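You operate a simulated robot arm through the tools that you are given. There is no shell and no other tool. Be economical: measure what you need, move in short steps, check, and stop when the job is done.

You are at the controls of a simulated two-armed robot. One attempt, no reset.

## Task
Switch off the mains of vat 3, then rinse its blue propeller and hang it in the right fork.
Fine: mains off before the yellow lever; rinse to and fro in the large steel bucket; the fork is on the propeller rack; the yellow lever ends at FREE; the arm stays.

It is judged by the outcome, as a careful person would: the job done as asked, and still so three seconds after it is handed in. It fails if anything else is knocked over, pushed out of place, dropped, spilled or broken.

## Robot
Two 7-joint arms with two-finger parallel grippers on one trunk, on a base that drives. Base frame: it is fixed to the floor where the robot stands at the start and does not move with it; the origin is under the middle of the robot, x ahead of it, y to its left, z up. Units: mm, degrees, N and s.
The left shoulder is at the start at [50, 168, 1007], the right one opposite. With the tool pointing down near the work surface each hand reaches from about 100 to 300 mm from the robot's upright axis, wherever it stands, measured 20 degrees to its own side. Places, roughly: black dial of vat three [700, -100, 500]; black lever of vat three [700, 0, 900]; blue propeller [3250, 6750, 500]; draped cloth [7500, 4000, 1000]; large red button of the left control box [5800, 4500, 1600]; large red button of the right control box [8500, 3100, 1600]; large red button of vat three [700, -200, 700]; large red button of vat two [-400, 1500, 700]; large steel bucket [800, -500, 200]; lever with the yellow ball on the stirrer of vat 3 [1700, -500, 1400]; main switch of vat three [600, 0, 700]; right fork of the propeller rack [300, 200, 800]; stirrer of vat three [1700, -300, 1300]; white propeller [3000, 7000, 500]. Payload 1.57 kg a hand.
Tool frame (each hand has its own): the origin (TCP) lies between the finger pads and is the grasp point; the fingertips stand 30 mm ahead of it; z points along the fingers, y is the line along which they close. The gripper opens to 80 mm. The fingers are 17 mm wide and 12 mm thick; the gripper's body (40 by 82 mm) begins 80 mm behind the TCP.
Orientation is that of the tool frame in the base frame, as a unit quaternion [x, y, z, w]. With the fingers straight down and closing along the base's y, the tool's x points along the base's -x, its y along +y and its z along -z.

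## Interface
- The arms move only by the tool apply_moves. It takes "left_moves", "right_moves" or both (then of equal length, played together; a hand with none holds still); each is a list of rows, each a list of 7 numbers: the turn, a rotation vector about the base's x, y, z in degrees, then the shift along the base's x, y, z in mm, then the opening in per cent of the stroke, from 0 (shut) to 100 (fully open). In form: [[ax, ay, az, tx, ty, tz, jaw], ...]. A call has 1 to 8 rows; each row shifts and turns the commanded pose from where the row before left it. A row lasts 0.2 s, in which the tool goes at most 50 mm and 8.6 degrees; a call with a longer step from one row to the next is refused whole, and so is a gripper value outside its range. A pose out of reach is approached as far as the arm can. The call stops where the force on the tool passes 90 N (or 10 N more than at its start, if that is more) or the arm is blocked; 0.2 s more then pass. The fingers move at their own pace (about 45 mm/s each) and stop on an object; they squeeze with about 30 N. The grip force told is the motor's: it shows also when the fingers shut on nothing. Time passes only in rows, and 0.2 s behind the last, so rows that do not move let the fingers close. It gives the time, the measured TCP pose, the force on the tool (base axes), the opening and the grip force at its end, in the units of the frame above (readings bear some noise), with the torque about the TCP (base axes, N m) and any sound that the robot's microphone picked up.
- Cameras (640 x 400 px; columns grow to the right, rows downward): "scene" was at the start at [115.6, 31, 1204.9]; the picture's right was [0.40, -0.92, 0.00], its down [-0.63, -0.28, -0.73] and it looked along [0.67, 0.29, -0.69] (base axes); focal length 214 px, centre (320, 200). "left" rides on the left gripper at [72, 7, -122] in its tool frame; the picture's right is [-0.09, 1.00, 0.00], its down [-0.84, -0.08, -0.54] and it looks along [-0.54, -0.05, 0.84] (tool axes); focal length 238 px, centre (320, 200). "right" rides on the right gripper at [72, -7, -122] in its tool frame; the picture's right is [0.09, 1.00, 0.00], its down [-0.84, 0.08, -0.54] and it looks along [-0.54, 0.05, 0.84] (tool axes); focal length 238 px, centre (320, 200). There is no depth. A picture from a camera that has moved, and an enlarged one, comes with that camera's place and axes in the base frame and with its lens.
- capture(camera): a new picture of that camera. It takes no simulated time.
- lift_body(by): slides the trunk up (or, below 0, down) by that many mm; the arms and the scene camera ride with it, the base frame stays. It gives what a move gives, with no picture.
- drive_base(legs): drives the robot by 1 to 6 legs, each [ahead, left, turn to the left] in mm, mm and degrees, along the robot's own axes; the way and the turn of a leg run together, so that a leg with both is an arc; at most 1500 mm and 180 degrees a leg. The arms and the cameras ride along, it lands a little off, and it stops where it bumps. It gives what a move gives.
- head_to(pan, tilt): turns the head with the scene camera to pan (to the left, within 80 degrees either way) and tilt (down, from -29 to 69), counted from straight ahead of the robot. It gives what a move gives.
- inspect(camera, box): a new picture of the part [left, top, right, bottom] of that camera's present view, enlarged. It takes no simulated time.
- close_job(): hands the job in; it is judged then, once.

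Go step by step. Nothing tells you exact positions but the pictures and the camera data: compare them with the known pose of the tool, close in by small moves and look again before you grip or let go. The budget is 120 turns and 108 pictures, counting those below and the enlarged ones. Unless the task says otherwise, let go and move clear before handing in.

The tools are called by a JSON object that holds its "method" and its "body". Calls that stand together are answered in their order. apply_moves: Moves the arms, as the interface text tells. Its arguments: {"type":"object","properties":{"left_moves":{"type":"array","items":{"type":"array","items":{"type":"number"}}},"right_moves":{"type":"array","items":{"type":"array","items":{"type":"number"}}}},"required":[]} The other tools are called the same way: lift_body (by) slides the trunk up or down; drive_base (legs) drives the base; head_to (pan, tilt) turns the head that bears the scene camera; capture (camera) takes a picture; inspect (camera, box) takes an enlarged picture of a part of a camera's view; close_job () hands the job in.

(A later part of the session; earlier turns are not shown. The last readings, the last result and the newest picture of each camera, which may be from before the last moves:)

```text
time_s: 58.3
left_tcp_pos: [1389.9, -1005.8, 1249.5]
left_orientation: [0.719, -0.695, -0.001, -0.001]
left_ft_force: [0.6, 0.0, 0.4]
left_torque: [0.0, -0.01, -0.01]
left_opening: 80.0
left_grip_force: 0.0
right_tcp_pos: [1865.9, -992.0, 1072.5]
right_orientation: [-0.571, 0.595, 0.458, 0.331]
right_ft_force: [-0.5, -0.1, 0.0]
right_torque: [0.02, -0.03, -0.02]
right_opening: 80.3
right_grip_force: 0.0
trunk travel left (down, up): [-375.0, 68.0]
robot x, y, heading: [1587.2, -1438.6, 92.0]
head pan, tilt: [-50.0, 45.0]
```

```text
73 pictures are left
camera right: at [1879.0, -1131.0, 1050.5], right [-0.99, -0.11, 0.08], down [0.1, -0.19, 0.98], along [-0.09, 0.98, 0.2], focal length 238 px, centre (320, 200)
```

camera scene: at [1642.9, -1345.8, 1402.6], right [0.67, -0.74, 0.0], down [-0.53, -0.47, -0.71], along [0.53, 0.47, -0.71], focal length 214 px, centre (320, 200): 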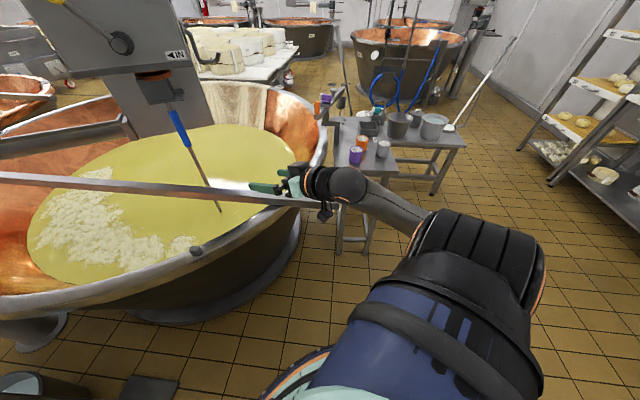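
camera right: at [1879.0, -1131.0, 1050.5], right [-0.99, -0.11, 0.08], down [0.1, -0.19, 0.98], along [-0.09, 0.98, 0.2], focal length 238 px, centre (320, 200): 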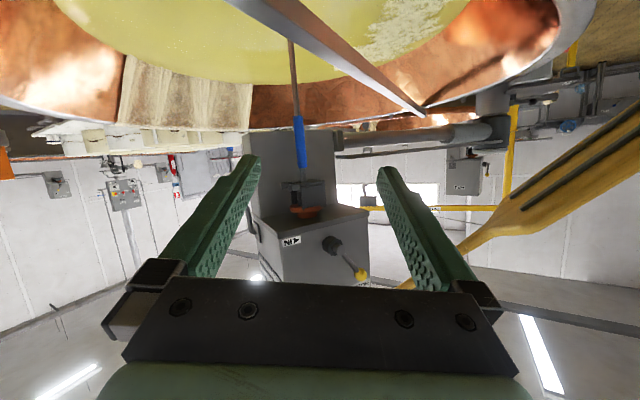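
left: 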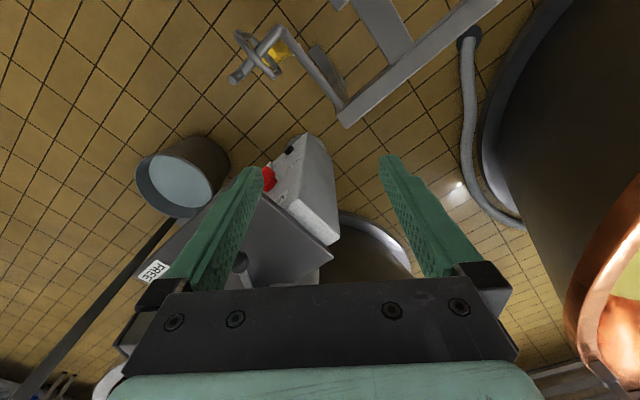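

The sleeve lies at about (1858, -445, 1028), nearly straight ahead of the right hand, and the arm clears the bar. I'll drive closer.

{"method": "drive_base", "body": {"legs": [[180, 0, 0], [0, -70, 0]]}}

{"method": "head_to", "body": {"pan": -30, "tilt": 45}}

{"method": "capture", "body": {"camera": "scene"}}

```text
time_s: 60.7
left_tcp_pos: [1453.1, -825.2, 1249.2]
left_orientation: [0.72, -0.694, 0.0, 0.0]
left_ft_force: [-0.4, -0.2, -0.5]
left_torque: [-0.01, 0.01, -0.02]
left_opening: 80.1
left_grip_force: 0.1
right_tcp_pos: [1929.5, -810.0, 1072.3]
right_orientation: [-0.573, 0.594, 0.459, 0.329]
right_ft_force: [-0.5, -0.2, 0.5]
right_torque: [-0.01, 0.0, -0.03]
right_opening: 80.1
right_grip_force: 0.1
trunk travel left (down, up): [-375.0, 68.0]
robot x, y, heading: [1647.0, -1262.2, 91.9]
head pan, tilt: [-50.0, 45.0]
```

```text
time_s: 61.5
left_tcp_pos: [1452.6, -825.2, 1250.1]
left_orientation: [0.72, -0.694, 0.0, 0.0]
left_ft_force: [-0.7, 0.1, 0.0]
left_torque: [-0.02, 0.03, -0.03]
left_opening: 79.7
left_grip_force: 0.0
right_tcp_pos: [1928.6, -809.5, 1073.0]
right_orientation: [-0.572, 0.595, 0.459, 0.329]
right_ft_force: [0.5, 0.5, -0.2]
right_torque: [0.0, -0.03, 0.02]
right_opening: 80.0
right_grip_force: 0.2
trunk travel left (down, up): [-375.0, 68.0]
robot x, y, heading: [1645.7, -1260.6, 92.2]
head pan, tilt: [-30.0, 45.0]
```

```text
72 pictures are left
camera scene: at [1684.5, -1148.0, 1402.6], right [0.88, -0.47, 0.0], down [-0.33, -0.62, -0.71], along [0.33, 0.62, -0.71], focal length 214 px, centre (320, 200)
```

scene: 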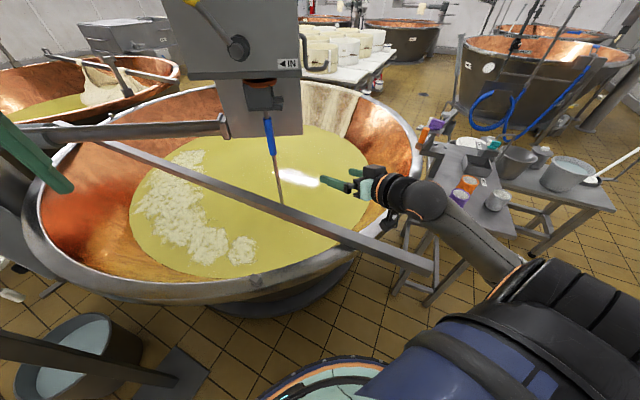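

The hand is past the bar. I'll level its roll and advance to about 90 mm short of the sleeve.

{"method": "apply_moves", "body": {"right_moves": [[0.7, -4.85, 1.9, -7.5, 35, -5, 100], [0.7, -4.85, 1.9, -7.5, 35, -5, 100], [0, 0, 0, -7.5, 35, -5, 100], [0, 0, 0, -7.5, 35, -5, 100], [0, 0, 0, -7.5, 35, -5, 100], [0, 0, 0, -7.5, 35, -5, 100], [0, 0, 0, -7.5, 35, -5, 100], [0, 0, 0, -7.5, 35, -5, 100]]}}

{"method": "capture", "body": {"camera": "right"}}

{"method": "capture", "body": {"camera": "scene"}}

```text
time_s: 63.3
left_tcp_pos: [1453.1, -824.5, 1249.7]
left_orientation: [0.72, -0.694, 0.0, -0.001]
left_ft_force: [0.7, 0.8, -0.4]
left_torque: [-0.02, -0.02, -0.01]
left_opening: 80.0
left_grip_force: 0.0
right_tcp_pos: [1866.7, -531.1, 1030.2]
right_orientation: [0.625, -0.539, -0.427, -0.369]
right_ft_force: [0.4, 0.7, -0.4]
right_torque: [0.0, 0.0, -0.02]
right_opening: 80.0
right_grip_force: 0.0
trunk travel left (down, up): [-375.0, 68.0]
robot x, y, heading: [1648.9, -1261.1, 92.2]
head pan, tilt: [-30.0, 45.0]
```

```text
71 pictures are left
camera right: at [1894.3, -668.2, 1008.6], right [-0.98, -0.18, -0.09], down [-0.05, -0.21, 0.98], along [-0.19, 0.96, 0.2], focal length 238 px, centre (320, 200)
```

right: 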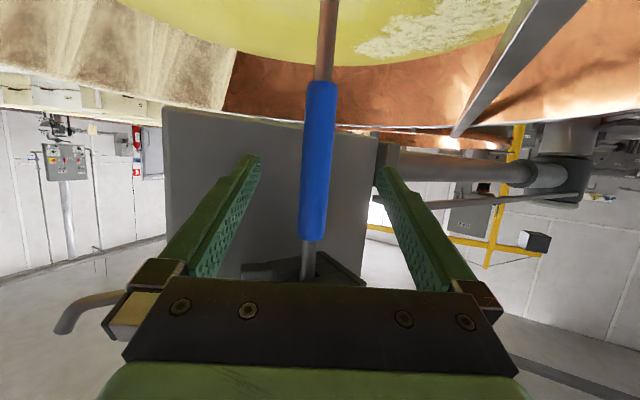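

```text
70 pictures are left
camera scene: at [1684.0, -1147.5, 1402.5], right [0.88, -0.47, 0.0], down [-0.33, -0.62, -0.71], along [0.33, 0.62, -0.71], focal length 214 px, centre (320, 200)
```

scene: 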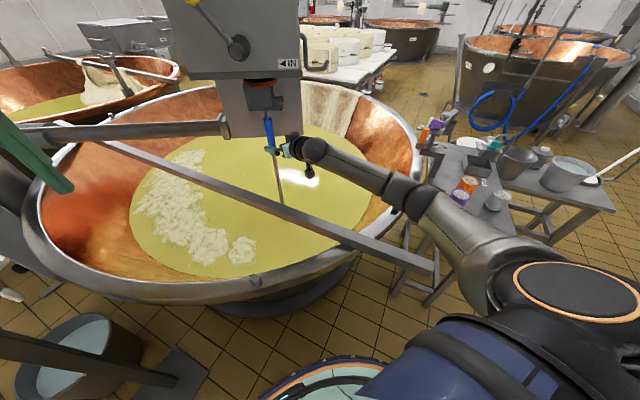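

The blue sleeve is centred between the open fingers, spanning about z 951–1096. I'll advance onto it.

{"method": "apply_moves", "body": {"right_moves": [[0, 0, 0, -4, 28, -9, 100], [0, 0, 0, -4, 28, -9, 100], [0, 0, 0, -4, 25, -9, 100]]}}

{"method": "capture", "body": {"camera": "right"}}

{"method": "inspect", "body": {"camera": "scene", "box": [180, 40, 340, 200]}}

```text
time_s: 64.1
left_tcp_pos: [1451.9, -824.6, 1249.8]
left_orientation: [0.719, -0.695, 0.0, 0.0]
left_ft_force: [0.7, 0.4, 0.1]
left_torque: [0.02, -0.02, 0.03]
left_opening: 80.1
left_grip_force: 0.1
right_tcp_pos: [1853.8, -449.6, 1007.2]
right_orientation: [0.625, -0.538, -0.427, -0.371]
right_ft_force: [-0.4, -0.1, 0.2]
right_torque: [0.0, 0.03, 0.03]
right_opening: 79.9
right_grip_force: 0.1
trunk travel left (down, up): [-375.0, 68.0]
robot x, y, heading: [1646.2, -1258.6, 91.9]
head pan, tilt: [-30.0, 45.0]
```

```text
69 pictures are left
camera right: at [1880.7, -587.2, 985.1], right [-0.98, -0.18, -0.09], down [-0.05, -0.21, 0.98], along [-0.19, 0.96, 0.2], focal length 238 px, centre (320, 200)
```

right: 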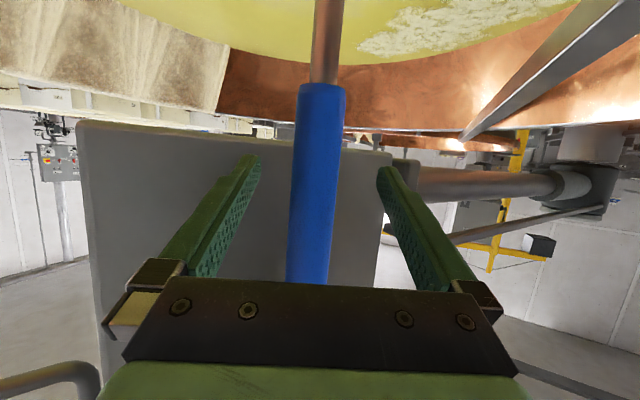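

```text
2.50 times, centred on (260, 120) of scene
camera zoom: at [1683.5, -1147.6, 1402.5], right [0.88, -0.47, 0.0], down [-0.33, -0.62, -0.71], along [0.33, 0.62, -0.71], focal length 536 px, centre (470, 400)
```

zoom: 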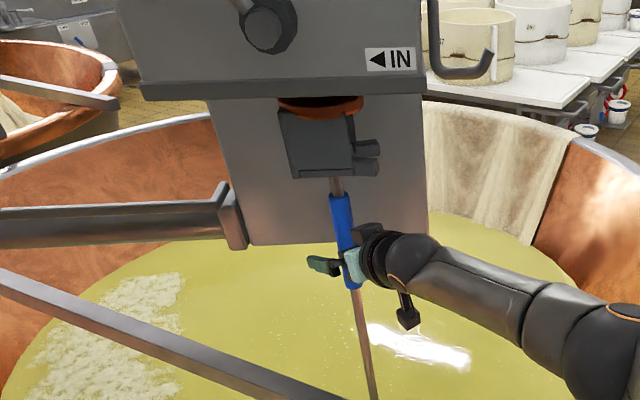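

The sleeve sits at the pads. I'll centre 3 mm and close the right fingers on it.

{"method": "apply_moves", "body": {"right_moves": [[0, 0, 0, 3, 2, 0, 60], [0, 0, 0, 0, 0, 0, 20], [0, 0, 0, 0, 0, 0, 0], [0, 0, 0, 0, 0, 0, 0], [0, 0, 0, 0, 0, 0, 0]]}}

{"method": "head_to", "body": {"pan": -5, "tilt": 15}}

{"method": "capture", "body": {"camera": "scene"}}

```text
time_s: 65.3
left_tcp_pos: [1454.5, -824.5, 1250.2]
left_orientation: [0.72, -0.694, 0.0, -0.001]
left_ft_force: [0.1, -1.3, -0.4]
left_torque: [-0.01, 0.0, -0.02]
left_opening: 80.3
left_grip_force: 0.0
right_tcp_pos: [1856.4, -448.9, 1007.7]
right_orientation: [0.625, -0.538, -0.428, -0.37]
right_ft_force: [-2.4, 1.0, 0.5]
right_torque: [0.09, 0.08, 0.01]
right_opening: 27.7
right_grip_force: 29.2
trunk travel left (down, up): [-375.0, 68.0]
robot x, y, heading: [1646.2, -1257.2, 91.8]
head pan, tilt: [-30.0, 45.0]
```

```text
time_s: 66.2
left_tcp_pos: [1453.4, -826.0, 1249.1]
left_orientation: [0.72, -0.694, 0.0, -0.001]
left_ft_force: [0.6, 0.1, -0.5]
left_torque: [0.0, 0.0, 0.0]
left_opening: 80.0
left_grip_force: 0.0
right_tcp_pos: [1856.5, -448.5, 1006.9]
right_orientation: [0.625, -0.539, -0.427, -0.37]
right_ft_force: [-5.9, -0.3, 0.4]
right_torque: [0.21, 0.14, 0.01]
right_opening: 27.5
right_grip_force: 30.0
trunk travel left (down, up): [-375.0, 68.0]
robot x, y, heading: [1647.2, -1255.9, 92.1]
head pan, tilt: [-5.0, 15.0]
```

```text
67 pictures are left
camera scene: at [1650.4, -1126.7, 1449.3], right [1.0, -0.05, 0.0], down [-0.01, -0.26, -0.97], along [0.05, 0.96, -0.26], focal length 214 px, centre (320, 200)
```

scene: 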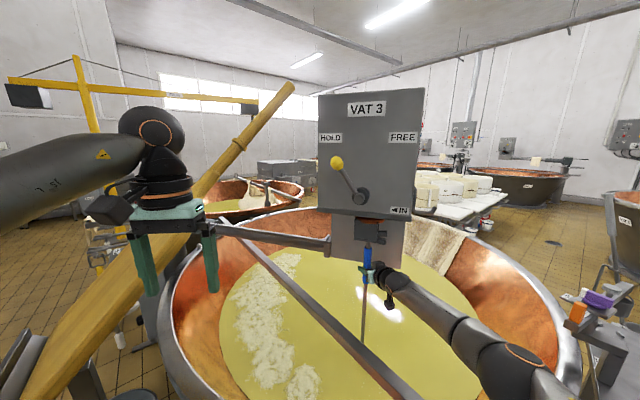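

The propeller is held (27.5 mm on the sleeve). Now the left hand: turn it to point forward and bring it to the left of the yellow ball (1726, -548, 1397), staying clear of the leaning paddle handle.

{"method": "apply_moves", "body": {"left_moves": [[8, 0, 0, 18, 5, 15, 50], [8, 0, 0, 18, 5, 15, 0], [8, 0, 0, 18, 8, 15, 0], [8, 0, 0, 18, 10, 15, 0], [8, 0, 0, 18, 10, 15, 0], [8, 0, 0, 18, 10, 15, 0], [8, 0, 0, 18, 12, 15, 0], [8, 0, 0, 18, 12, 15, 0]]}}

{"method": "capture", "body": {"camera": "scene"}}

```text
time_s: 68.0
left_tcp_pos: [1597.1, -753.3, 1369.2]
left_orientation: [0.609, -0.589, -0.368, -0.383]
left_ft_force: [-0.3, -0.1, 0.5]
left_torque: [0.0, 0.03, -0.01]
left_opening: 0.3
left_grip_force: 21.2
right_tcp_pos: [1856.4, -448.0, 1005.7]
right_orientation: [0.624, -0.539, -0.427, -0.37]
right_ft_force: [-6.9, 0.1, 1.5]
right_torque: [0.01, 0.19, 0.29]
right_opening: 27.3
right_grip_force: 30.1
trunk travel left (down, up): [-375.0, 68.0]
robot x, y, heading: [1648.0, -1257.2, 92.2]
head pan, tilt: [-5.0, 15.0]
```

```text
66 pictures are left
camera scene: at [1650.2, -1126.7, 1449.4], right [1.0, -0.05, 0.0], down [-0.01, -0.26, -0.97], along [0.05, 0.96, -0.26], focal length 214 px, centre (320, 200)
```

scene: 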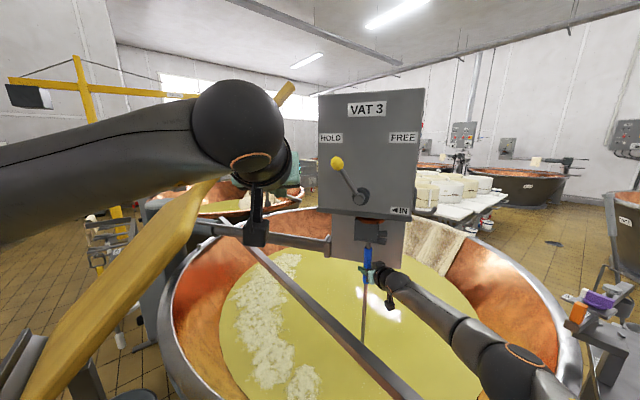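

Hand pointing mostly forward now, clear. Continue to just left of the ball.

{"method": "apply_moves", "body": {"left_moves": [[3.5, 0, 0, 14, 36, 3, 0], [3.5, 0, 0, 14, 36, 3, 0], [3.5, 0, 0, 14, 36, 3, 0], [3.5, 0, 0, 14, 36, 3, 0], [2, 0, 0, 14, 32, 2, 0]]}}

{"method": "capture", "body": {"camera": "left"}}

{"method": "capture", "body": {"camera": "scene"}}

```text
time_s: 69.2
left_tcp_pos: [1664.2, -577.6, 1382.6]
left_orientation: [0.55, -0.532, -0.446, -0.464]
left_ft_force: [-0.1, 0.0, -0.4]
left_torque: [-0.03, 0.02, -0.02]
left_opening: 0.0
left_grip_force: 21.3
right_tcp_pos: [1856.4, -447.6, 1007.1]
right_orientation: [0.625, -0.539, -0.427, -0.37]
right_ft_force: [-6.8, 1.0, 0.3]
right_torque: [0.06, 0.22, 0.22]
right_opening: 27.4
right_grip_force: 30.3
trunk travel left (down, up): [-375.0, 68.0]
robot x, y, heading: [1647.8, -1259.2, 91.9]
head pan, tilt: [-5.0, 15.0]
```

```text
65 pictures are left
camera left: at [1660.9, -710.6, 1333.7], right [-1.0, 0.01, 0.06], down [0.05, -0.39, 0.92], along [0.03, 0.92, 0.39], focal length 238 px, centre (320, 200)
```

left: 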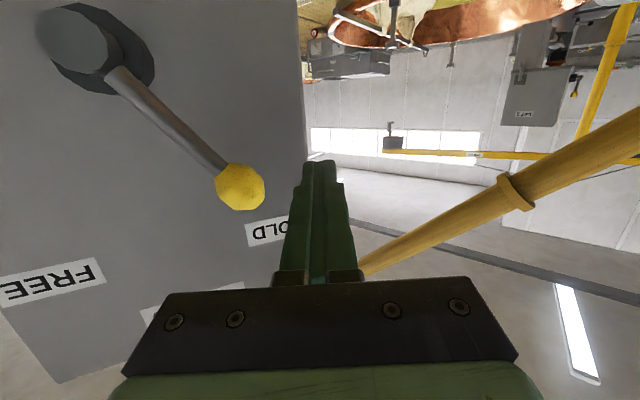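

```text
64 pictures are left
camera scene: at [1650.3, -1126.8, 1449.4], right [1.0, -0.05, 0.0], down [-0.01, -0.26, -0.97], along [0.05, 0.96, -0.26], focal length 214 px, centre (320, 200)
```

scene: 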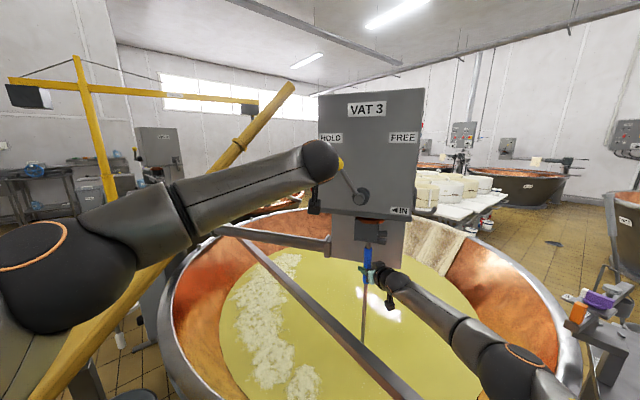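

The fingertip is just left of the ball. I'll push it along the arc toward FREE, first to past the top.

{"method": "apply_moves", "body": {"left_moves": [[0, 0, 0, 37, 5, 2, 0], [0, 0, 0, 14, 0, 12, 0], [0, 0, 0, 14.5, 0, 12, 0], [0, 0, 0, 16, 0, 8, 0], [0, 0, 0, 16.5, 0, 6.5, 0], [0, 0, 0, 17.5, 0, 2, 0], [0, 0, 0, 17.5, 0, 2, 0]]}}

{"method": "capture", "body": {"camera": "left"}}

```text
time_s: 70.8
left_tcp_pos: [1711.5, -572.8, 1399.9]
left_orientation: [0.551, -0.53, -0.447, -0.464]
left_ft_force: [-6.8, -0.4, 2.6]
left_torque: [0.07, -0.07, 0.19]
left_opening: 0.0
left_grip_force: 20.8
left hand out of reach, approached as far as the arm can: row 3, 4, 5, 6, 7
right_tcp_pos: [1857.3, -448.4, 1006.7]
right_orientation: [0.624, -0.539, -0.426, -0.371]
right_ft_force: [-5.4, -7.1, -0.8]
right_torque: [-0.46, 0.12, 0.02]
right_opening: 27.3
right_grip_force: 30.1
trunk travel left (down, up): [-375.0, 68.0]
robot x, y, heading: [1649.1, -1257.7, 91.9]
head pan, tilt: [-5.0, 15.0]
```

```text
63 pictures are left
camera left: at [1709.6, -705.0, 1348.4], right [-1.0, 0.01, 0.05], down [0.05, -0.39, 0.92], along [0.03, 0.92, 0.39], focal length 238 px, centre (320, 200)
```

left: 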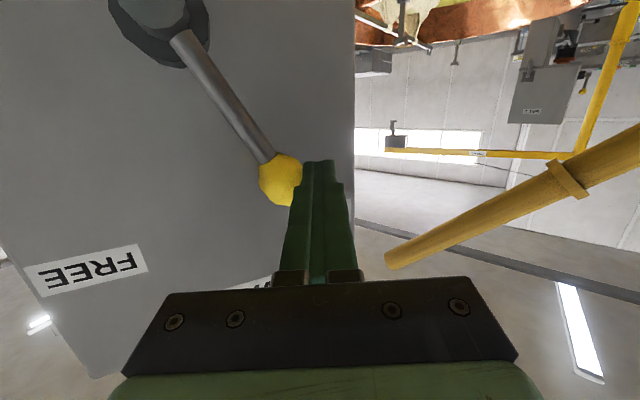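

The left arm runs out of sideways reach with the hand straight. I'll yaw the hand to the right about its tip, which keeps the wrist nearer the shoulder, and see where it lands.

{"method": "apply_moves", "body": {"left_moves": [[0, 0, 0, -5, 0, -3, 0], [0, 0, -8, -4, 0, 0, 0], [0, 0, -8, -4, 1, 0, 0], [0, 0, -8, -4, 1, 0, 0], [0, 0, -8, -4, 2, 0, 0]]}}

{"method": "capture", "body": {"camera": "left"}}

```text
time_s: 72.0
left_tcp_pos: [1693.9, -570.0, 1395.9]
left_orientation: [-0.382, 0.662, 0.301, 0.57]
left_ft_force: [0.6, 1.3, 1.2]
left_torque: [0.0, 0.01, 0.06]
left_opening: 0.0
left_grip_force: 21.2
right_tcp_pos: [1856.9, -447.9, 1007.0]
right_orientation: [0.624, -0.539, -0.426, -0.371]
right_ft_force: [-6.9, -8.5, -0.4]
right_torque: [0.11, 0.04, -0.26]
right_opening: 27.3
right_grip_force: 29.8
trunk travel left (down, up): [-375.0, 68.0]
robot x, y, heading: [1650.9, -1261.2, 91.9]
head pan, tilt: [-5.0, 15.0]
```

```text
62 pictures are left
camera left: at [1621.8, -679.7, 1345.8], right [-0.84, 0.54, 0.05], down [-0.17, -0.36, 0.92], along [0.52, 0.76, 0.39], focal length 238 px, centre (320, 200)
```

left: 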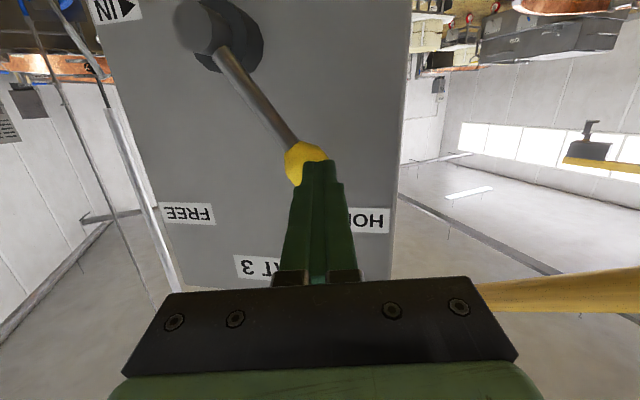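

Good: the hand yawed and the tip is against the ball's left side. Push along the arc.

{"method": "apply_moves", "body": {"left_moves": [[0, 0, 0, 19, 0, 12, 0], [0, 0, 0, 16, 0, 8, 0], [0, 0, 0, 17, 0, 6, 0], [0, 0, 0, 17, 0, 2, 0], [0, 0, 0, 18, 0, 2, 0]]}}

{"method": "capture", "body": {"camera": "left"}}

```text
time_s: 72.8
left_tcp_pos: [1743.2, -586.3, 1420.7]
left_orientation: [-0.378, 0.671, 0.296, 0.565]
left_ft_force: [-17.8, -50.8, -3.9]
left_torque: [-0.1, 0.06, -0.78]
left_opening: 0.1
left_grip_force: 21.5
right_tcp_pos: [1857.6, -455.0, 1011.1]
right_orientation: [0.624, -0.54, -0.424, -0.373]
right_ft_force: [0.7, -1.7, -4.3]
right_torque: [-0.08, -0.1, -0.02]
right_opening: 27.4
right_grip_force: 30.2
trunk travel left (down, up): [-375.0, 68.0]
robot x, y, heading: [1647.2, -1259.7, 92.1]
head pan, tilt: [-5.0, 15.0]
stopped in row 3 (left hand): the force on the tool passed its limit at 110 N (the readings are from after the stop); the commanded pose is now the measured one
```

```text
61 pictures are left
camera left: at [1667.3, -696.5, 1372.8], right [-0.83, 0.55, 0.06], down [-0.16, -0.34, 0.92], along [0.53, 0.76, 0.38], focal length 238 px, centre (320, 200)
```

left: 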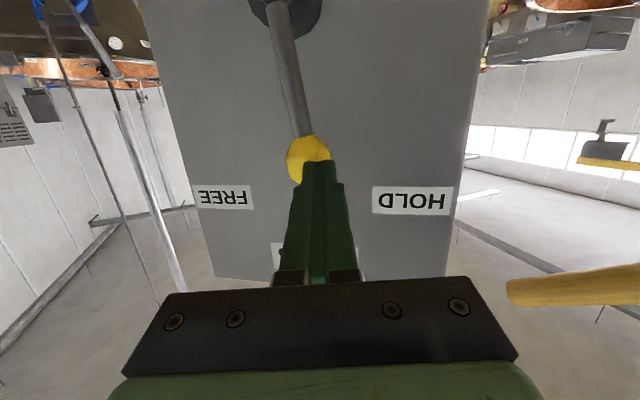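

The lever is nearly at the top, but the tip now wedges on the ball. I'll back off, go lower and deeper, and push on the rod below the ball instead.

{"method": "apply_moves", "body": {"left_moves": [[0, 0, 0, -5, -20, 0, 0], [0, 0, 0, -22, 0, -22, 0], [0, 0, 0, -3, 0, -24, 0], [0, 0, -5, -2, 22, 0, 0], [0, 0, -5, -2, 22, 0, 0]]}}

{"method": "capture", "body": {"camera": "left"}}

```text
time_s: 74.0
left_tcp_pos: [1710.9, -573.0, 1365.0]
left_orientation: [-0.352, 0.687, 0.272, 0.575]
left_ft_force: [0.1, 0.3, 0.7]
left_torque: [0.02, 0.01, 0.02]
left_opening: 0.0
left_grip_force: 21.2
left hand out of reach, approached as far as the arm can: row 5
right_tcp_pos: [1860.1, -450.7, 1009.5]
right_orientation: [0.623, -0.54, -0.427, -0.372]
right_ft_force: [-3.1, 0.0, 14.7]
right_torque: [-0.54, -0.28, -0.06]
right_opening: 27.1
right_grip_force: 30.3
trunk travel left (down, up): [-375.0, 68.0]
robot x, y, heading: [1650.8, -1258.2, 92.1]
head pan, tilt: [-5.0, 15.0]
```

```text
60 pictures are left
camera left: at [1627.0, -676.3, 1319.0], right [-0.78, 0.62, 0.06], down [-0.19, -0.33, 0.93], along [0.59, 0.72, 0.37], focal length 238 px, centre (320, 200)
```

left: 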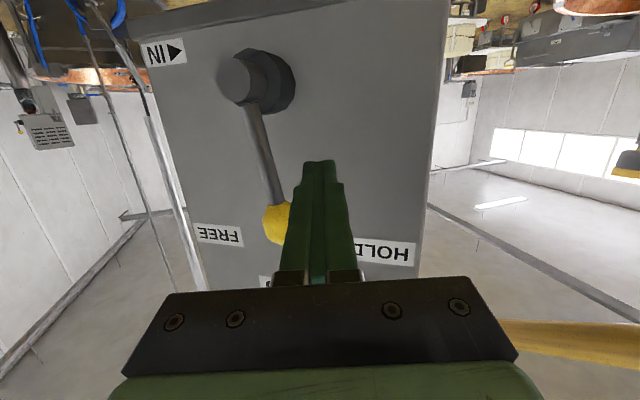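

The fingertip is now beside the rod, about 40 mm to its left. Push right.

{"method": "apply_moves", "body": {"left_moves": [[0, 0, 0, 15, 5, 5, 0], [0, 0, 0, 15, 5, 3, 0], [0, 0, 0, 15, 0, 1, 0], [0, 0, 0, 14, 0, 0, 0], [0, 0, 0, 14, 0, 0, 0]]}}

{"method": "capture", "body": {"camera": "left"}}

```text
time_s: 75.2
left_tcp_pos: [1748.7, -568.8, 1373.8]
left_orientation: [-0.354, 0.685, 0.274, 0.575]
left_ft_force: [-3.3, 1.8, -0.2]
left_torque: [0.01, 0.02, 0.09]
left_opening: 0.0
left_grip_force: 21.7
left hand out of reach, approached as far as the arm can: row 2, 3, 5
right_tcp_pos: [1859.6, -449.4, 1010.7]
right_orientation: [0.623, -0.54, -0.426, -0.372]
right_ft_force: [-3.3, -2.9, 15.5]
right_torque: [-0.01, -0.09, -0.05]
right_opening: 27.6
right_grip_force: 30.5
trunk travel left (down, up): [-375.0, 68.0]
robot x, y, heading: [1647.4, -1260.9, 92.1]
head pan, tilt: [-5.0, 15.0]
```

```text
59 pictures are left
camera left: at [1664.6, -672.6, 1325.5], right [-0.79, 0.61, 0.06], down [-0.19, -0.33, 0.93], along [0.59, 0.72, 0.37], focal length 238 px, centre (320, 200)
```

left: 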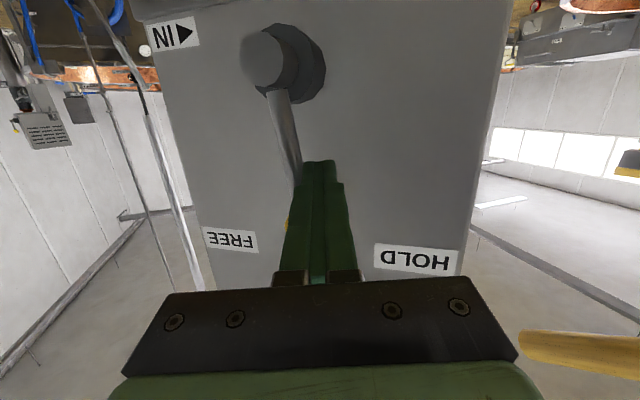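

Reach is limited again, so I'll yaw the hand further right (about 60°) and push with the fingertip end-on.

{"method": "apply_moves", "body": {"left_moves": [[0, 0, -7.5, -6, 2, 0, 0], [0, 0, -7.5, -5, 2, 0, 0], [0, 0, -7.5, -3, 3, 0, 0], [0, 0, 0, 14, 1, 0, 0], [0, 0, 0, 14, 0, 0, 0], [0, 0, 0, 10, 0, 0, 0]]}}

{"method": "capture", "body": {"camera": "left"}}

```text
time_s: 76.6
left_tcp_pos: [1772.1, -573.5, 1369.7]
left_orientation: [-0.352, 0.686, 0.273, 0.576]
left_ft_force: [-3.5, 0.5, 2.9]
left_torque: [0.05, -0.05, 0.08]
left_opening: 0.2
left_grip_force: 21.0
left hand out of reach, approached as far as the arm can: row 1, 2, 3, 4, 5
right_tcp_pos: [1858.6, -450.5, 1009.6]
right_orientation: [0.623, -0.54, -0.426, -0.372]
right_ft_force: [-2.4, -0.3, 14.3]
right_torque: [-0.42, -0.15, -0.04]
right_opening: 27.3
right_grip_force: 29.9
trunk travel left (down, up): [-375.0, 68.0]
robot x, y, heading: [1647.5, -1259.3, 92.3]
head pan, tilt: [-5.0, 15.0]
```

```text
58 pictures are left
camera left: at [1688.5, -677.7, 1323.3], right [-0.79, 0.62, 0.06], down [-0.19, -0.33, 0.93], along [0.59, 0.72, 0.37], focal length 238 px, centre (320, 200)
```

left: 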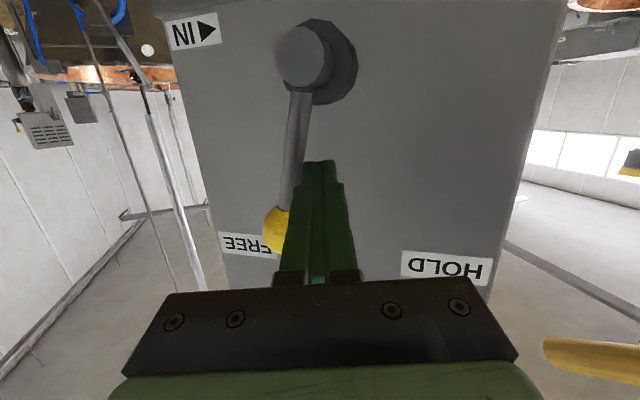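

It advanced and the lever has passed the top. Keep pushing right.

{"method": "apply_moves", "body": {"left_moves": [[0, 0, 0, 14, 1, 0, 0], [0, 0, 0, 14, 0, 0, 0], [0, 0, 0, 14, 0, -2, 0], [0, 0, 0, 12, 0, -4, 0]]}}

{"method": "capture", "body": {"camera": "left"}}

{"method": "capture", "body": {"camera": "scene"}}

```text
time_s: 77.6
left_tcp_pos: [1797.4, -578.2, 1364.7]
left_orientation: [-0.36, 0.677, 0.282, 0.577]
left_ft_force: [-34.6, 1.5, 17.4]
left_torque: [0.19, 0.01, 0.38]
left_opening: 0.0
left_grip_force: 21.5
left hand out of reach, approached as far as the arm can: row 1, 2, 3, 4
right_tcp_pos: [1858.2, -450.3, 1009.4]
right_orientation: [0.624, -0.541, -0.423, -0.372]
right_ft_force: [5.9, -1.1, 11.4]
right_torque: [-0.34, 0.57, 0.05]
right_opening: 27.5
right_grip_force: 30.5
trunk travel left (down, up): [-375.0, 68.0]
robot x, y, heading: [1644.3, -1258.6, 92.1]
head pan, tilt: [-5.0, 15.0]
```

```text
57 pictures are left
camera left: at [1716.7, -684.3, 1315.7], right [-0.8, 0.6, 0.06], down [-0.19, -0.34, 0.92], along [0.57, 0.73, 0.39], focal length 238 px, centre (320, 200)
```

left: 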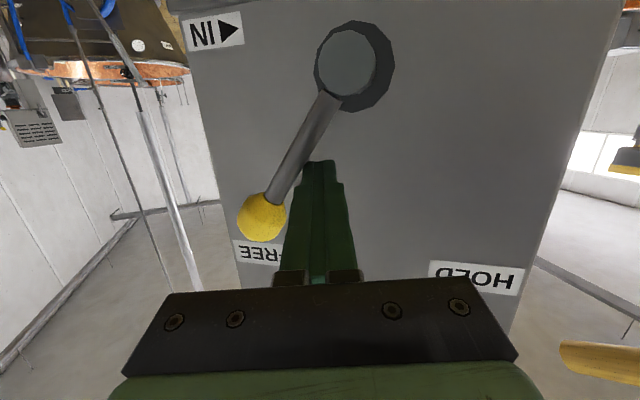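

```text
56 pictures are left
camera scene: at [1643.2, -1131.0, 1450.1], right [1.0, -0.05, 0.01], down [-0.01, -0.26, -0.97], along [0.05, 0.97, -0.26], focal length 214 px, centre (320, 200)
```

scene: 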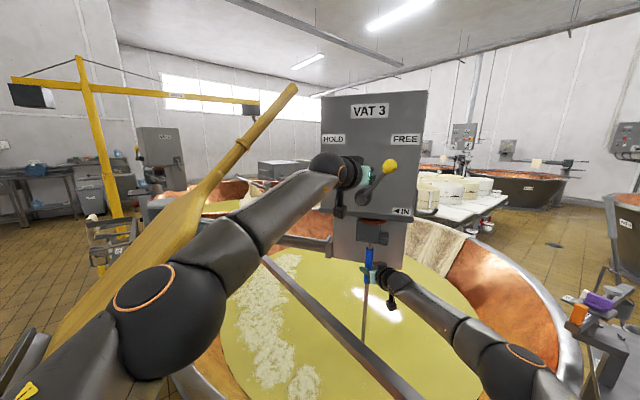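

The lever has reached its stop at FREE (about 36° right). I'll withdraw the left hand along the way it came.

{"method": "apply_moves", "body": {"left_moves": [[0, 0, 0, -20, -2, 0, 0], [0, 0, 4, -20, -15, 0, 0], [0, 0, 8, -22, -25, 0, 0], [0, 0, 8, -22, -30, 0, 0], [0, 0, 8, -22, -30, 0, 0], [0, 0, 8, -22, -35, 0, 0], [-8, 0, 0, -22, -35, 0, 0], [-8, 0, 0, -22, -30, 0, 0]]}}

{"method": "capture", "body": {"camera": "scene"}}

{"method": "capture", "body": {"camera": "right"}}

```text
time_s: 79.4
left_tcp_pos: [1643.6, -786.6, 1357.2]
left_orientation: [0.607, -0.599, -0.357, -0.381]
left_ft_force: [0.1, -0.4, -0.4]
left_torque: [-0.04, 0.0, 0.03]
left_opening: 0.0
left_grip_force: 21.0
right_tcp_pos: [1859.5, -450.0, 1008.1]
right_orientation: [0.623, -0.541, -0.425, -0.372]
right_ft_force: [-8.1, -6.7, 11.6]
right_torque: [0.56, -0.37, -0.12]
right_opening: 27.0
right_grip_force: 29.5
trunk travel left (down, up): [-375.0, 68.0]
robot x, y, heading: [1648.2, -1257.3, 91.9]
head pan, tilt: [-5.0, 15.0]
```

```text
55 pictures are left
camera scene: at [1648.9, -1130.3, 1449.7], right [1.0, -0.05, 0.0], down [-0.01, -0.26, -0.97], along [0.05, 0.97, -0.26], focal length 214 px, centre (320, 200)
```

scene: 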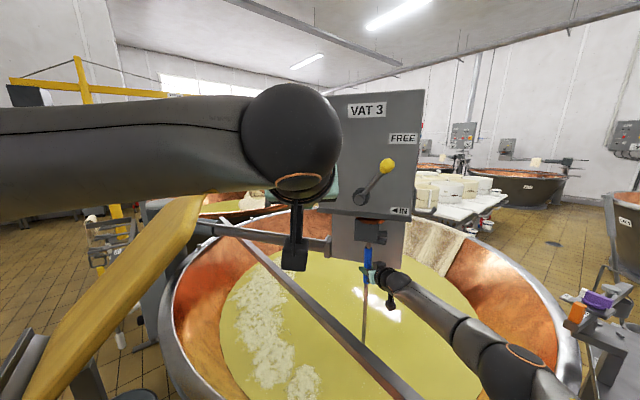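

```text
54 pictures are left
camera right: at [1886.1, -588.3, 986.1], right [-0.98, -0.17, -0.09], down [-0.05, -0.21, 0.98], along [-0.19, 0.96, 0.2], focal length 238 px, centre (320, 200)
```

right: 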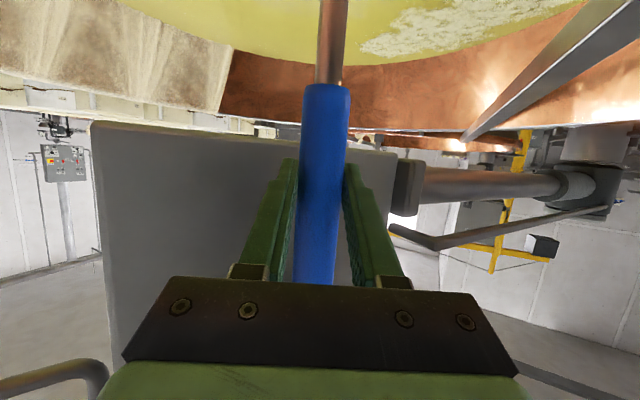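

Lever stays at FREE. I'll look closely at the socket's opening before drawing the propeller out.

{"method": "inspect", "body": {"camera": "scene", "box": [335, 190, 415, 240]}}

{"method": "apply_moves", "body": {"right_moves": [[0, 0, 0, 5, 0, 0, 0], [0, 0, 0, 6, 0, 0, 0], [0, 0, 0, 6, 0, 0, 0]]}}

{"method": "inspect", "body": {"camera": "scene", "box": [335, 190, 415, 240]}}

```text
8.00 times, centred on (375, 215) of scene
camera zoom: at [1648.9, -1130.3, 1449.7], right [1.0, -0.05, 0.0], down [-0.01, -0.26, -0.97], along [0.05, 0.97, -0.26], focal length 1716 px, centre (-120, 80)
```

zoom: 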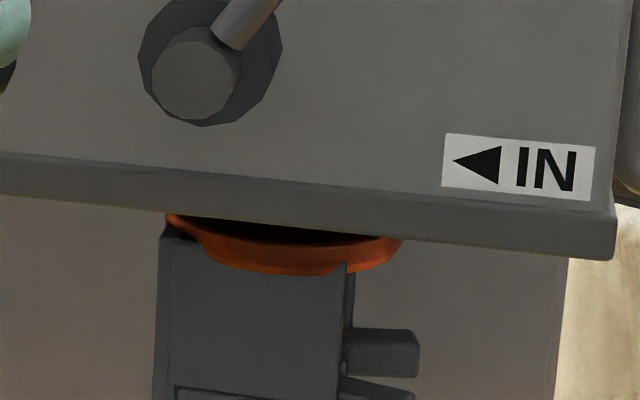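

```text
time_s: 80.2
left_tcp_pos: [1643.4, -786.8, 1357.9]
left_orientation: [0.607, -0.598, -0.357, -0.382]
left_ft_force: [-0.6, 0.1, 0.6]
left_torque: [0.0, 0.0, 0.01]
left_opening: 0.2
left_grip_force: 21.2
right_tcp_pos: [1874.5, -450.0, 1010.1]
right_orientation: [0.624, -0.539, -0.426, -0.372]
right_ft_force: [-12.7, -5.2, 12.9]
right_torque: [0.43, -0.69, -0.02]
right_opening: 29.0
right_grip_force: 29.9
trunk travel left (down, up): [-375.0, 68.0]
robot x, y, heading: [1645.2, -1256.4, 92.0]
head pan, tilt: [-5.0, 15.0]
```

```text
8.00 times, centred on (375, 215) of scene
camera zoom: at [1648.2, -1130.4, 1449.8], right [1.0, -0.05, 0.0], down [-0.01, -0.26, -0.97], along [0.05, 0.97, -0.26], focal length 1716 px, centre (-120, 80)
```

zoom: 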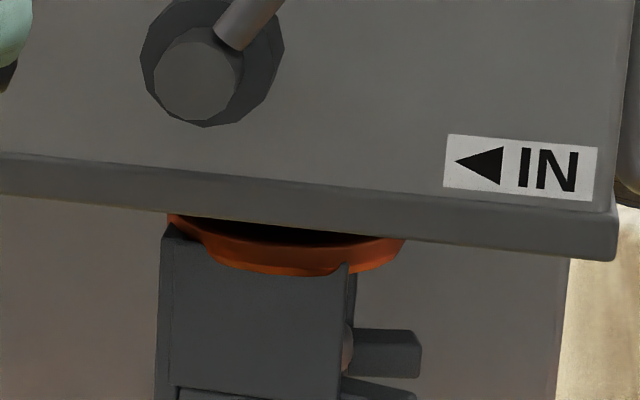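

The head is emerging rightward with little force. Continue drawing it out to the right.

{"method": "apply_moves", "body": {"right_moves": [[0, 0, 0, 8, 0, 0, 0], [0, 0, 0, 8, 0, 0, 0], [0, 0, 0, 8, 0, 0, 0], [0, 0, 0, 8, 0, 0, 0]]}}

{"method": "head_to", "body": {"pan": -25, "tilt": 25}}

{"method": "capture", "body": {"camera": "scene"}}

{"method": "inspect", "body": {"camera": "scene", "box": [250, 150, 370, 230]}}

```text
time_s: 81.2
left_tcp_pos: [1642.5, -788.2, 1358.4]
left_orientation: [0.606, -0.599, -0.357, -0.383]
left_ft_force: [0.5, -0.1, 0.8]
left_torque: [0.0, 0.01, 0.0]
left_opening: 0.1
left_grip_force: 21.5
right_tcp_pos: [1906.9, -452.6, 1013.1]
right_orientation: [0.622, -0.538, -0.429, -0.374]
right_ft_force: [-16.8, -6.4, 19.9]
right_torque: [0.44, -0.51, 0.09]
right_opening: 32.9
right_grip_force: 29.9
trunk travel left (down, up): [-375.0, 68.0]
robot x, y, heading: [1646.9, -1261.3, 92.0]
head pan, tilt: [-5.0, 15.0]
```

```text
time_s: 82.0
left_tcp_pos: [1642.7, -788.5, 1358.3]
left_orientation: [0.607, -0.598, -0.357, -0.384]
left_ft_force: [0.6, -0.3, -0.9]
left_torque: [-0.03, -0.01, 0.01]
left_opening: 0.2
left_grip_force: 21.1
right_tcp_pos: [1903.4, -454.2, 1012.6]
right_orientation: [0.622, -0.537, -0.429, -0.374]
right_ft_force: [-14.1, -9.0, 20.3]
right_torque: [0.35, -0.56, 0.15]
right_opening: 32.8
right_grip_force: 30.3
trunk travel left (down, up): [-375.0, 68.0]
robot x, y, heading: [1646.9, -1259.5, 92.0]
head pan, tilt: [-25.0, 25.0]
```

```text
51 pictures are left
camera scene: at [1678.7, -1140.3, 1433.8], right [0.92, -0.39, 0.0], down [-0.16, -0.39, -0.91], along [0.35, 0.84, -0.42], focal length 214 px, centre (320, 200)
```

scene: 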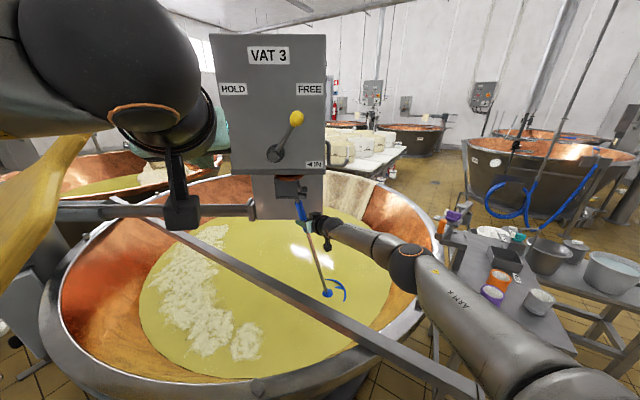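

```text
5.00 times, centred on (310, 190) of scene
camera zoom: at [1678.7, -1140.3, 1433.8], right [0.92, -0.39, 0.0], down [-0.16, -0.39, -0.91], along [0.35, 0.84, -0.42], focal length 1072 px, centre (370, 250)
```

zoom: 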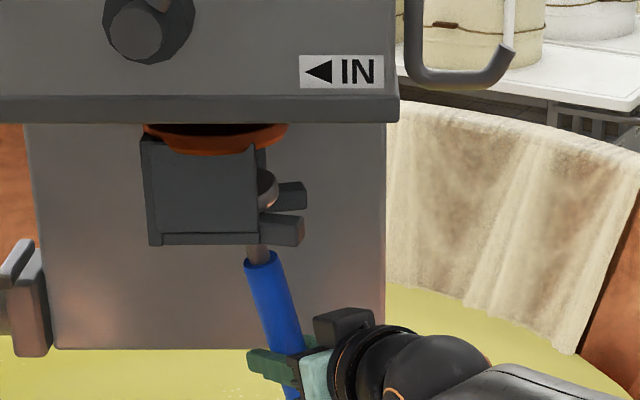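

The propeller tilts about its head because my grip is low on the sleeve. I'll bring it back upright, ease the fingers just enough to slide up the sleeve (still caging it), and grip higher.

{"method": "apply_moves", "body": {"right_moves": [[0, 0, 0, -10, 0, -1, 0], [0, 0, 0, -10, 1, -1, 0], [0, 0, 0, -10, 1, -1, 0], [0, 0, 0, 0, 0, 0, 0]]}}

{"method": "capture", "body": {"camera": "scene"}}

{"method": "inspect", "body": {"camera": "scene", "box": [250, 150, 370, 230]}}

```text
time_s: 83.0
left_tcp_pos: [1644.0, -787.8, 1356.7]
left_orientation: [0.607, -0.599, -0.357, -0.382]
left_ft_force: [-0.4, 0.2, -0.1]
left_torque: [-0.03, 0.04, 0.03]
left_opening: 0.0
left_grip_force: 21.7
right_tcp_pos: [1878.6, -449.4, 1006.3]
right_orientation: [0.623, -0.539, -0.427, -0.373]
right_ft_force: [-6.7, -6.8, 15.4]
right_torque: [0.14, -0.54, -0.02]
right_opening: 28.3
right_grip_force: 29.8
trunk travel left (down, up): [-375.0, 68.0]
robot x, y, heading: [1650.8, -1257.8, 92.2]
head pan, tilt: [-25.0, 25.0]
```

```text
49 pictures are left
camera scene: at [1680.3, -1139.4, 1433.6], right [0.92, -0.39, 0.0], down [-0.16, -0.39, -0.91], along [0.35, 0.84, -0.42], focal length 214 px, centre (320, 200)
```

scene: 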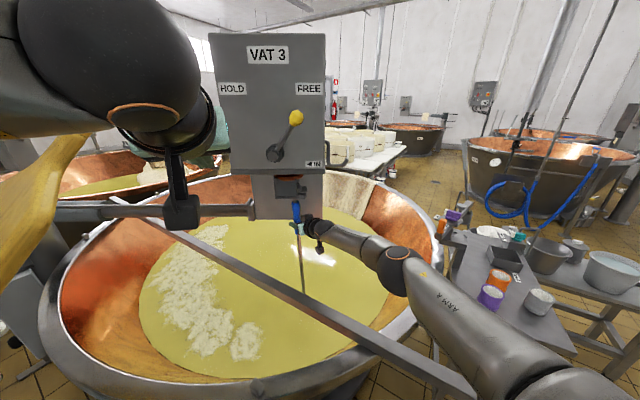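

```text
5.00 times, centred on (310, 190) of scene
camera zoom: at [1680.3, -1139.4, 1433.6], right [0.92, -0.39, 0.0], down [-0.16, -0.39, -0.91], along [0.35, 0.84, -0.42], focal length 1072 px, centre (370, 250)
```

zoom: 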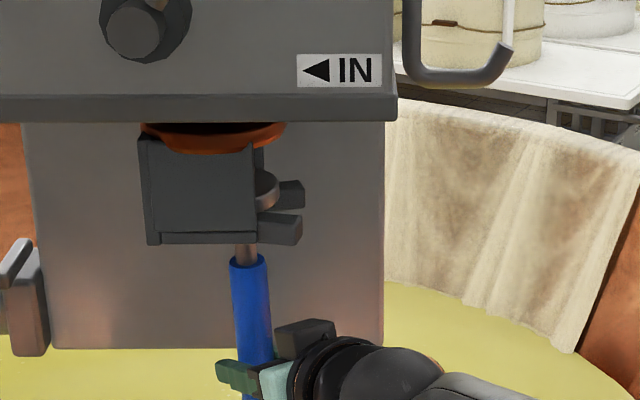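

It's upright again with its cap resting on the socket rails. Now ease the fingers to 36 mm, slide up 65 mm, re-close.

{"method": "apply_moves", "body": {"right_moves": [[0, 0, 0, 0, 0, 0, 46], [0, 0, 0, 0, 0, 0, 46], [0, 0, 0, -1, 0, 22, 46], [0, 0, 0, -1, 0, 22, 46], [0, 0, 0, -1, 0, 22, 46], [0, 0, 0, 0, 0, 0, 0], [0, 0, 0, 0, 0, 0, 0], [0, 0, 0, 0, 0, 0, 0]]}}

{"method": "inspect", "body": {"camera": "scene", "box": [250, 150, 370, 230]}}

```text
time_s: 84.8
left_tcp_pos: [1645.8, -782.1, 1355.2]
left_orientation: [0.607, -0.599, -0.357, -0.381]
left_ft_force: [-0.2, 0.3, -0.4]
left_torque: [0.0, 0.04, 0.0]
left_opening: 0.0
left_grip_force: 21.2
right_tcp_pos: [1877.3, -447.3, 1060.1]
right_orientation: [0.627, -0.544, -0.421, -0.366]
right_ft_force: [-0.8, -16.1, -19.6]
right_torque: [2.27, 0.29, 0.07]
right_opening: 27.7
right_grip_force: 30.1
trunk travel left (down, up): [-375.0, 68.0]
robot x, y, heading: [1646.1, -1259.8, 92.0]
head pan, tilt: [-25.0, 25.0]
```

```text
5.00 times, centred on (310, 190) of scene
camera zoom: at [1683.0, -1134.6, 1432.8], right [0.92, -0.39, 0.0], down [-0.17, -0.39, -0.91], along [0.35, 0.83, -0.42], focal length 1072 px, centre (370, 250)
```

zoom: 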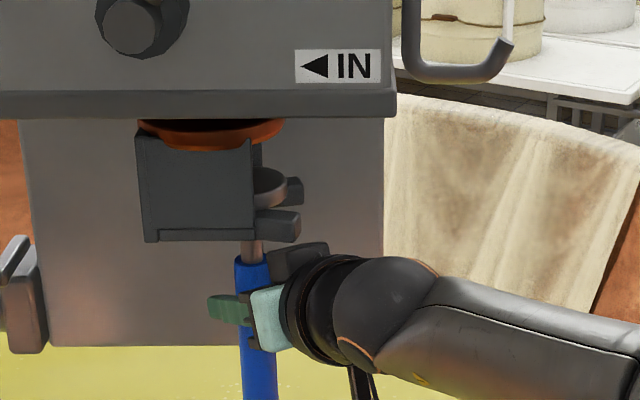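

The gripper's top touches the socket prong, so I'll ease down 14 mm and re-close, then pull right.

{"method": "apply_moves", "body": {"right_moves": [[0, 0, 0, 0, 0, 0, 44], [0, 0, 0, 0, 0, -10, 44], [0, 0, 0, 0, -1, -6, 44], [0, 0, 0, 0, 0, 0, 0], [0, 0, 0, 0, 0, 0, 0], [0, 0, 0, 0, 0, 0, 0]]}}

{"method": "apply_moves", "body": {"right_moves": [[0, 0, 0, 8, 0, 0, 0], [0, 0, 0, 8, 0, 0, 0], [0, 0, 0, 8, 0, 0, 0], [0, 0, 0, 8, 0, 0, 0]]}}

{"method": "inspect", "body": {"camera": "scene", "box": [250, 150, 370, 230]}}

```text
time_s: 86.2
left_tcp_pos: [1645.0, -784.0, 1356.4]
left_orientation: [0.607, -0.599, -0.356, -0.382]
left_ft_force: [-0.4, -0.3, 0.1]
left_torque: [0.0, 0.0, 0.0]
left_opening: 0.0
left_grip_force: 21.8
right_tcp_pos: [1877.1, -446.3, 1057.5]
right_orientation: [0.623, -0.54, -0.427, -0.371]
right_ft_force: [0.3, 5.7, 13.6]
right_torque: [-0.22, -0.16, 0.07]
right_opening: 27.7
right_grip_force: 30.1
trunk travel left (down, up): [-375.0, 68.0]
robot x, y, heading: [1649.3, -1257.1, 92.0]
head pan, tilt: [-25.0, 25.0]
```

```text
time_s: 87.2
left_tcp_pos: [1643.7, -786.8, 1357.8]
left_orientation: [0.608, -0.598, -0.357, -0.381]
left_ft_force: [-0.7, -0.1, 0.5]
left_torque: [-0.02, 0.05, -0.02]
left_opening: 0.0
left_grip_force: 21.3
right_tcp_pos: [1905.8, -449.5, 1056.2]
right_orientation: [0.623, -0.54, -0.427, -0.373]
right_ft_force: [-8.1, 0.8, 15.2]
right_torque: [0.24, -0.28, 0.07]
right_opening: 27.7
right_grip_force: 29.7
trunk travel left (down, up): [-375.0, 68.0]
robot x, y, heading: [1645.5, -1257.9, 92.2]
head pan, tilt: [-25.0, 25.0]
```

```text
5.00 times, centred on (310, 190) of scene
camera zoom: at [1680.1, -1138.2, 1433.5], right [0.92, -0.39, 0.0], down [-0.16, -0.39, -0.91], along [0.35, 0.84, -0.42], focal length 1072 px, centre (370, 250)
```

zoom: 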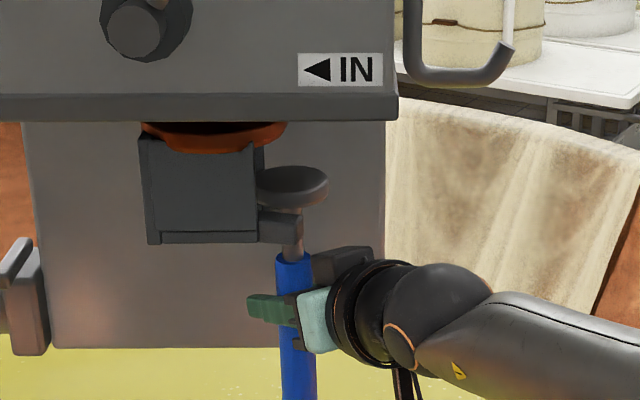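

It slides out upright: a disc cap on a neck. Continue right until the cap is clear of the prongs.

{"method": "apply_moves", "body": {"right_moves": [[0, 0, 0, 9, 0, 0, 0], [0, 0, 0, 9, 0, 0, 0], [0, 0, 0, 9, 0, 0, 0], [0, 0, 0, 9, 0, 0, 0], [0, 0, 0, 9, 0, 0, 0], [0, 0, 0, 9, 0, 0, 0], [0, 0, 0, 9, 0, 0, 0]]}}

{"method": "capture", "body": {"camera": "scene"}}

```text
time_s: 88.8
left_tcp_pos: [1645.8, -784.1, 1354.8]
left_orientation: [0.607, -0.6, -0.356, -0.38]
left_ft_force: [0.1, 0.5, -0.3]
left_torque: [0.01, 0.02, 0.0]
left_opening: 0.0
left_grip_force: 22.1
right_tcp_pos: [1984.5, -464.0, 1040.1]
right_orientation: [0.611, -0.56, -0.413, -0.378]
right_ft_force: [0.4, 1.0, 0.3]
right_torque: [0.02, -0.06, 0.03]
right_opening: 27.6
right_grip_force: 30.3
right hand out of reach, approached as far as the arm can: row 2, 3, 4, 5
trunk travel left (down, up): [-375.0, 68.0]
robot x, y, heading: [1646.7, -1261.0, 92.0]
head pan, tilt: [-25.0, 25.0]
```

```text
45 pictures are left
camera scene: at [1683.2, -1134.8, 1432.9], right [0.92, -0.39, 0.0], down [-0.17, -0.39, -0.91], along [0.35, 0.83, -0.42], focal length 214 px, centre (320, 200)
```

scene: 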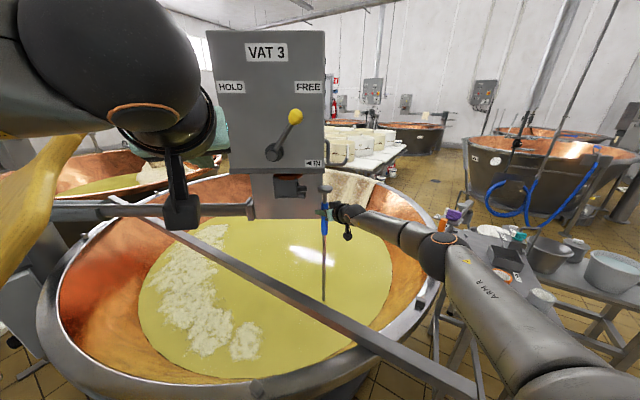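

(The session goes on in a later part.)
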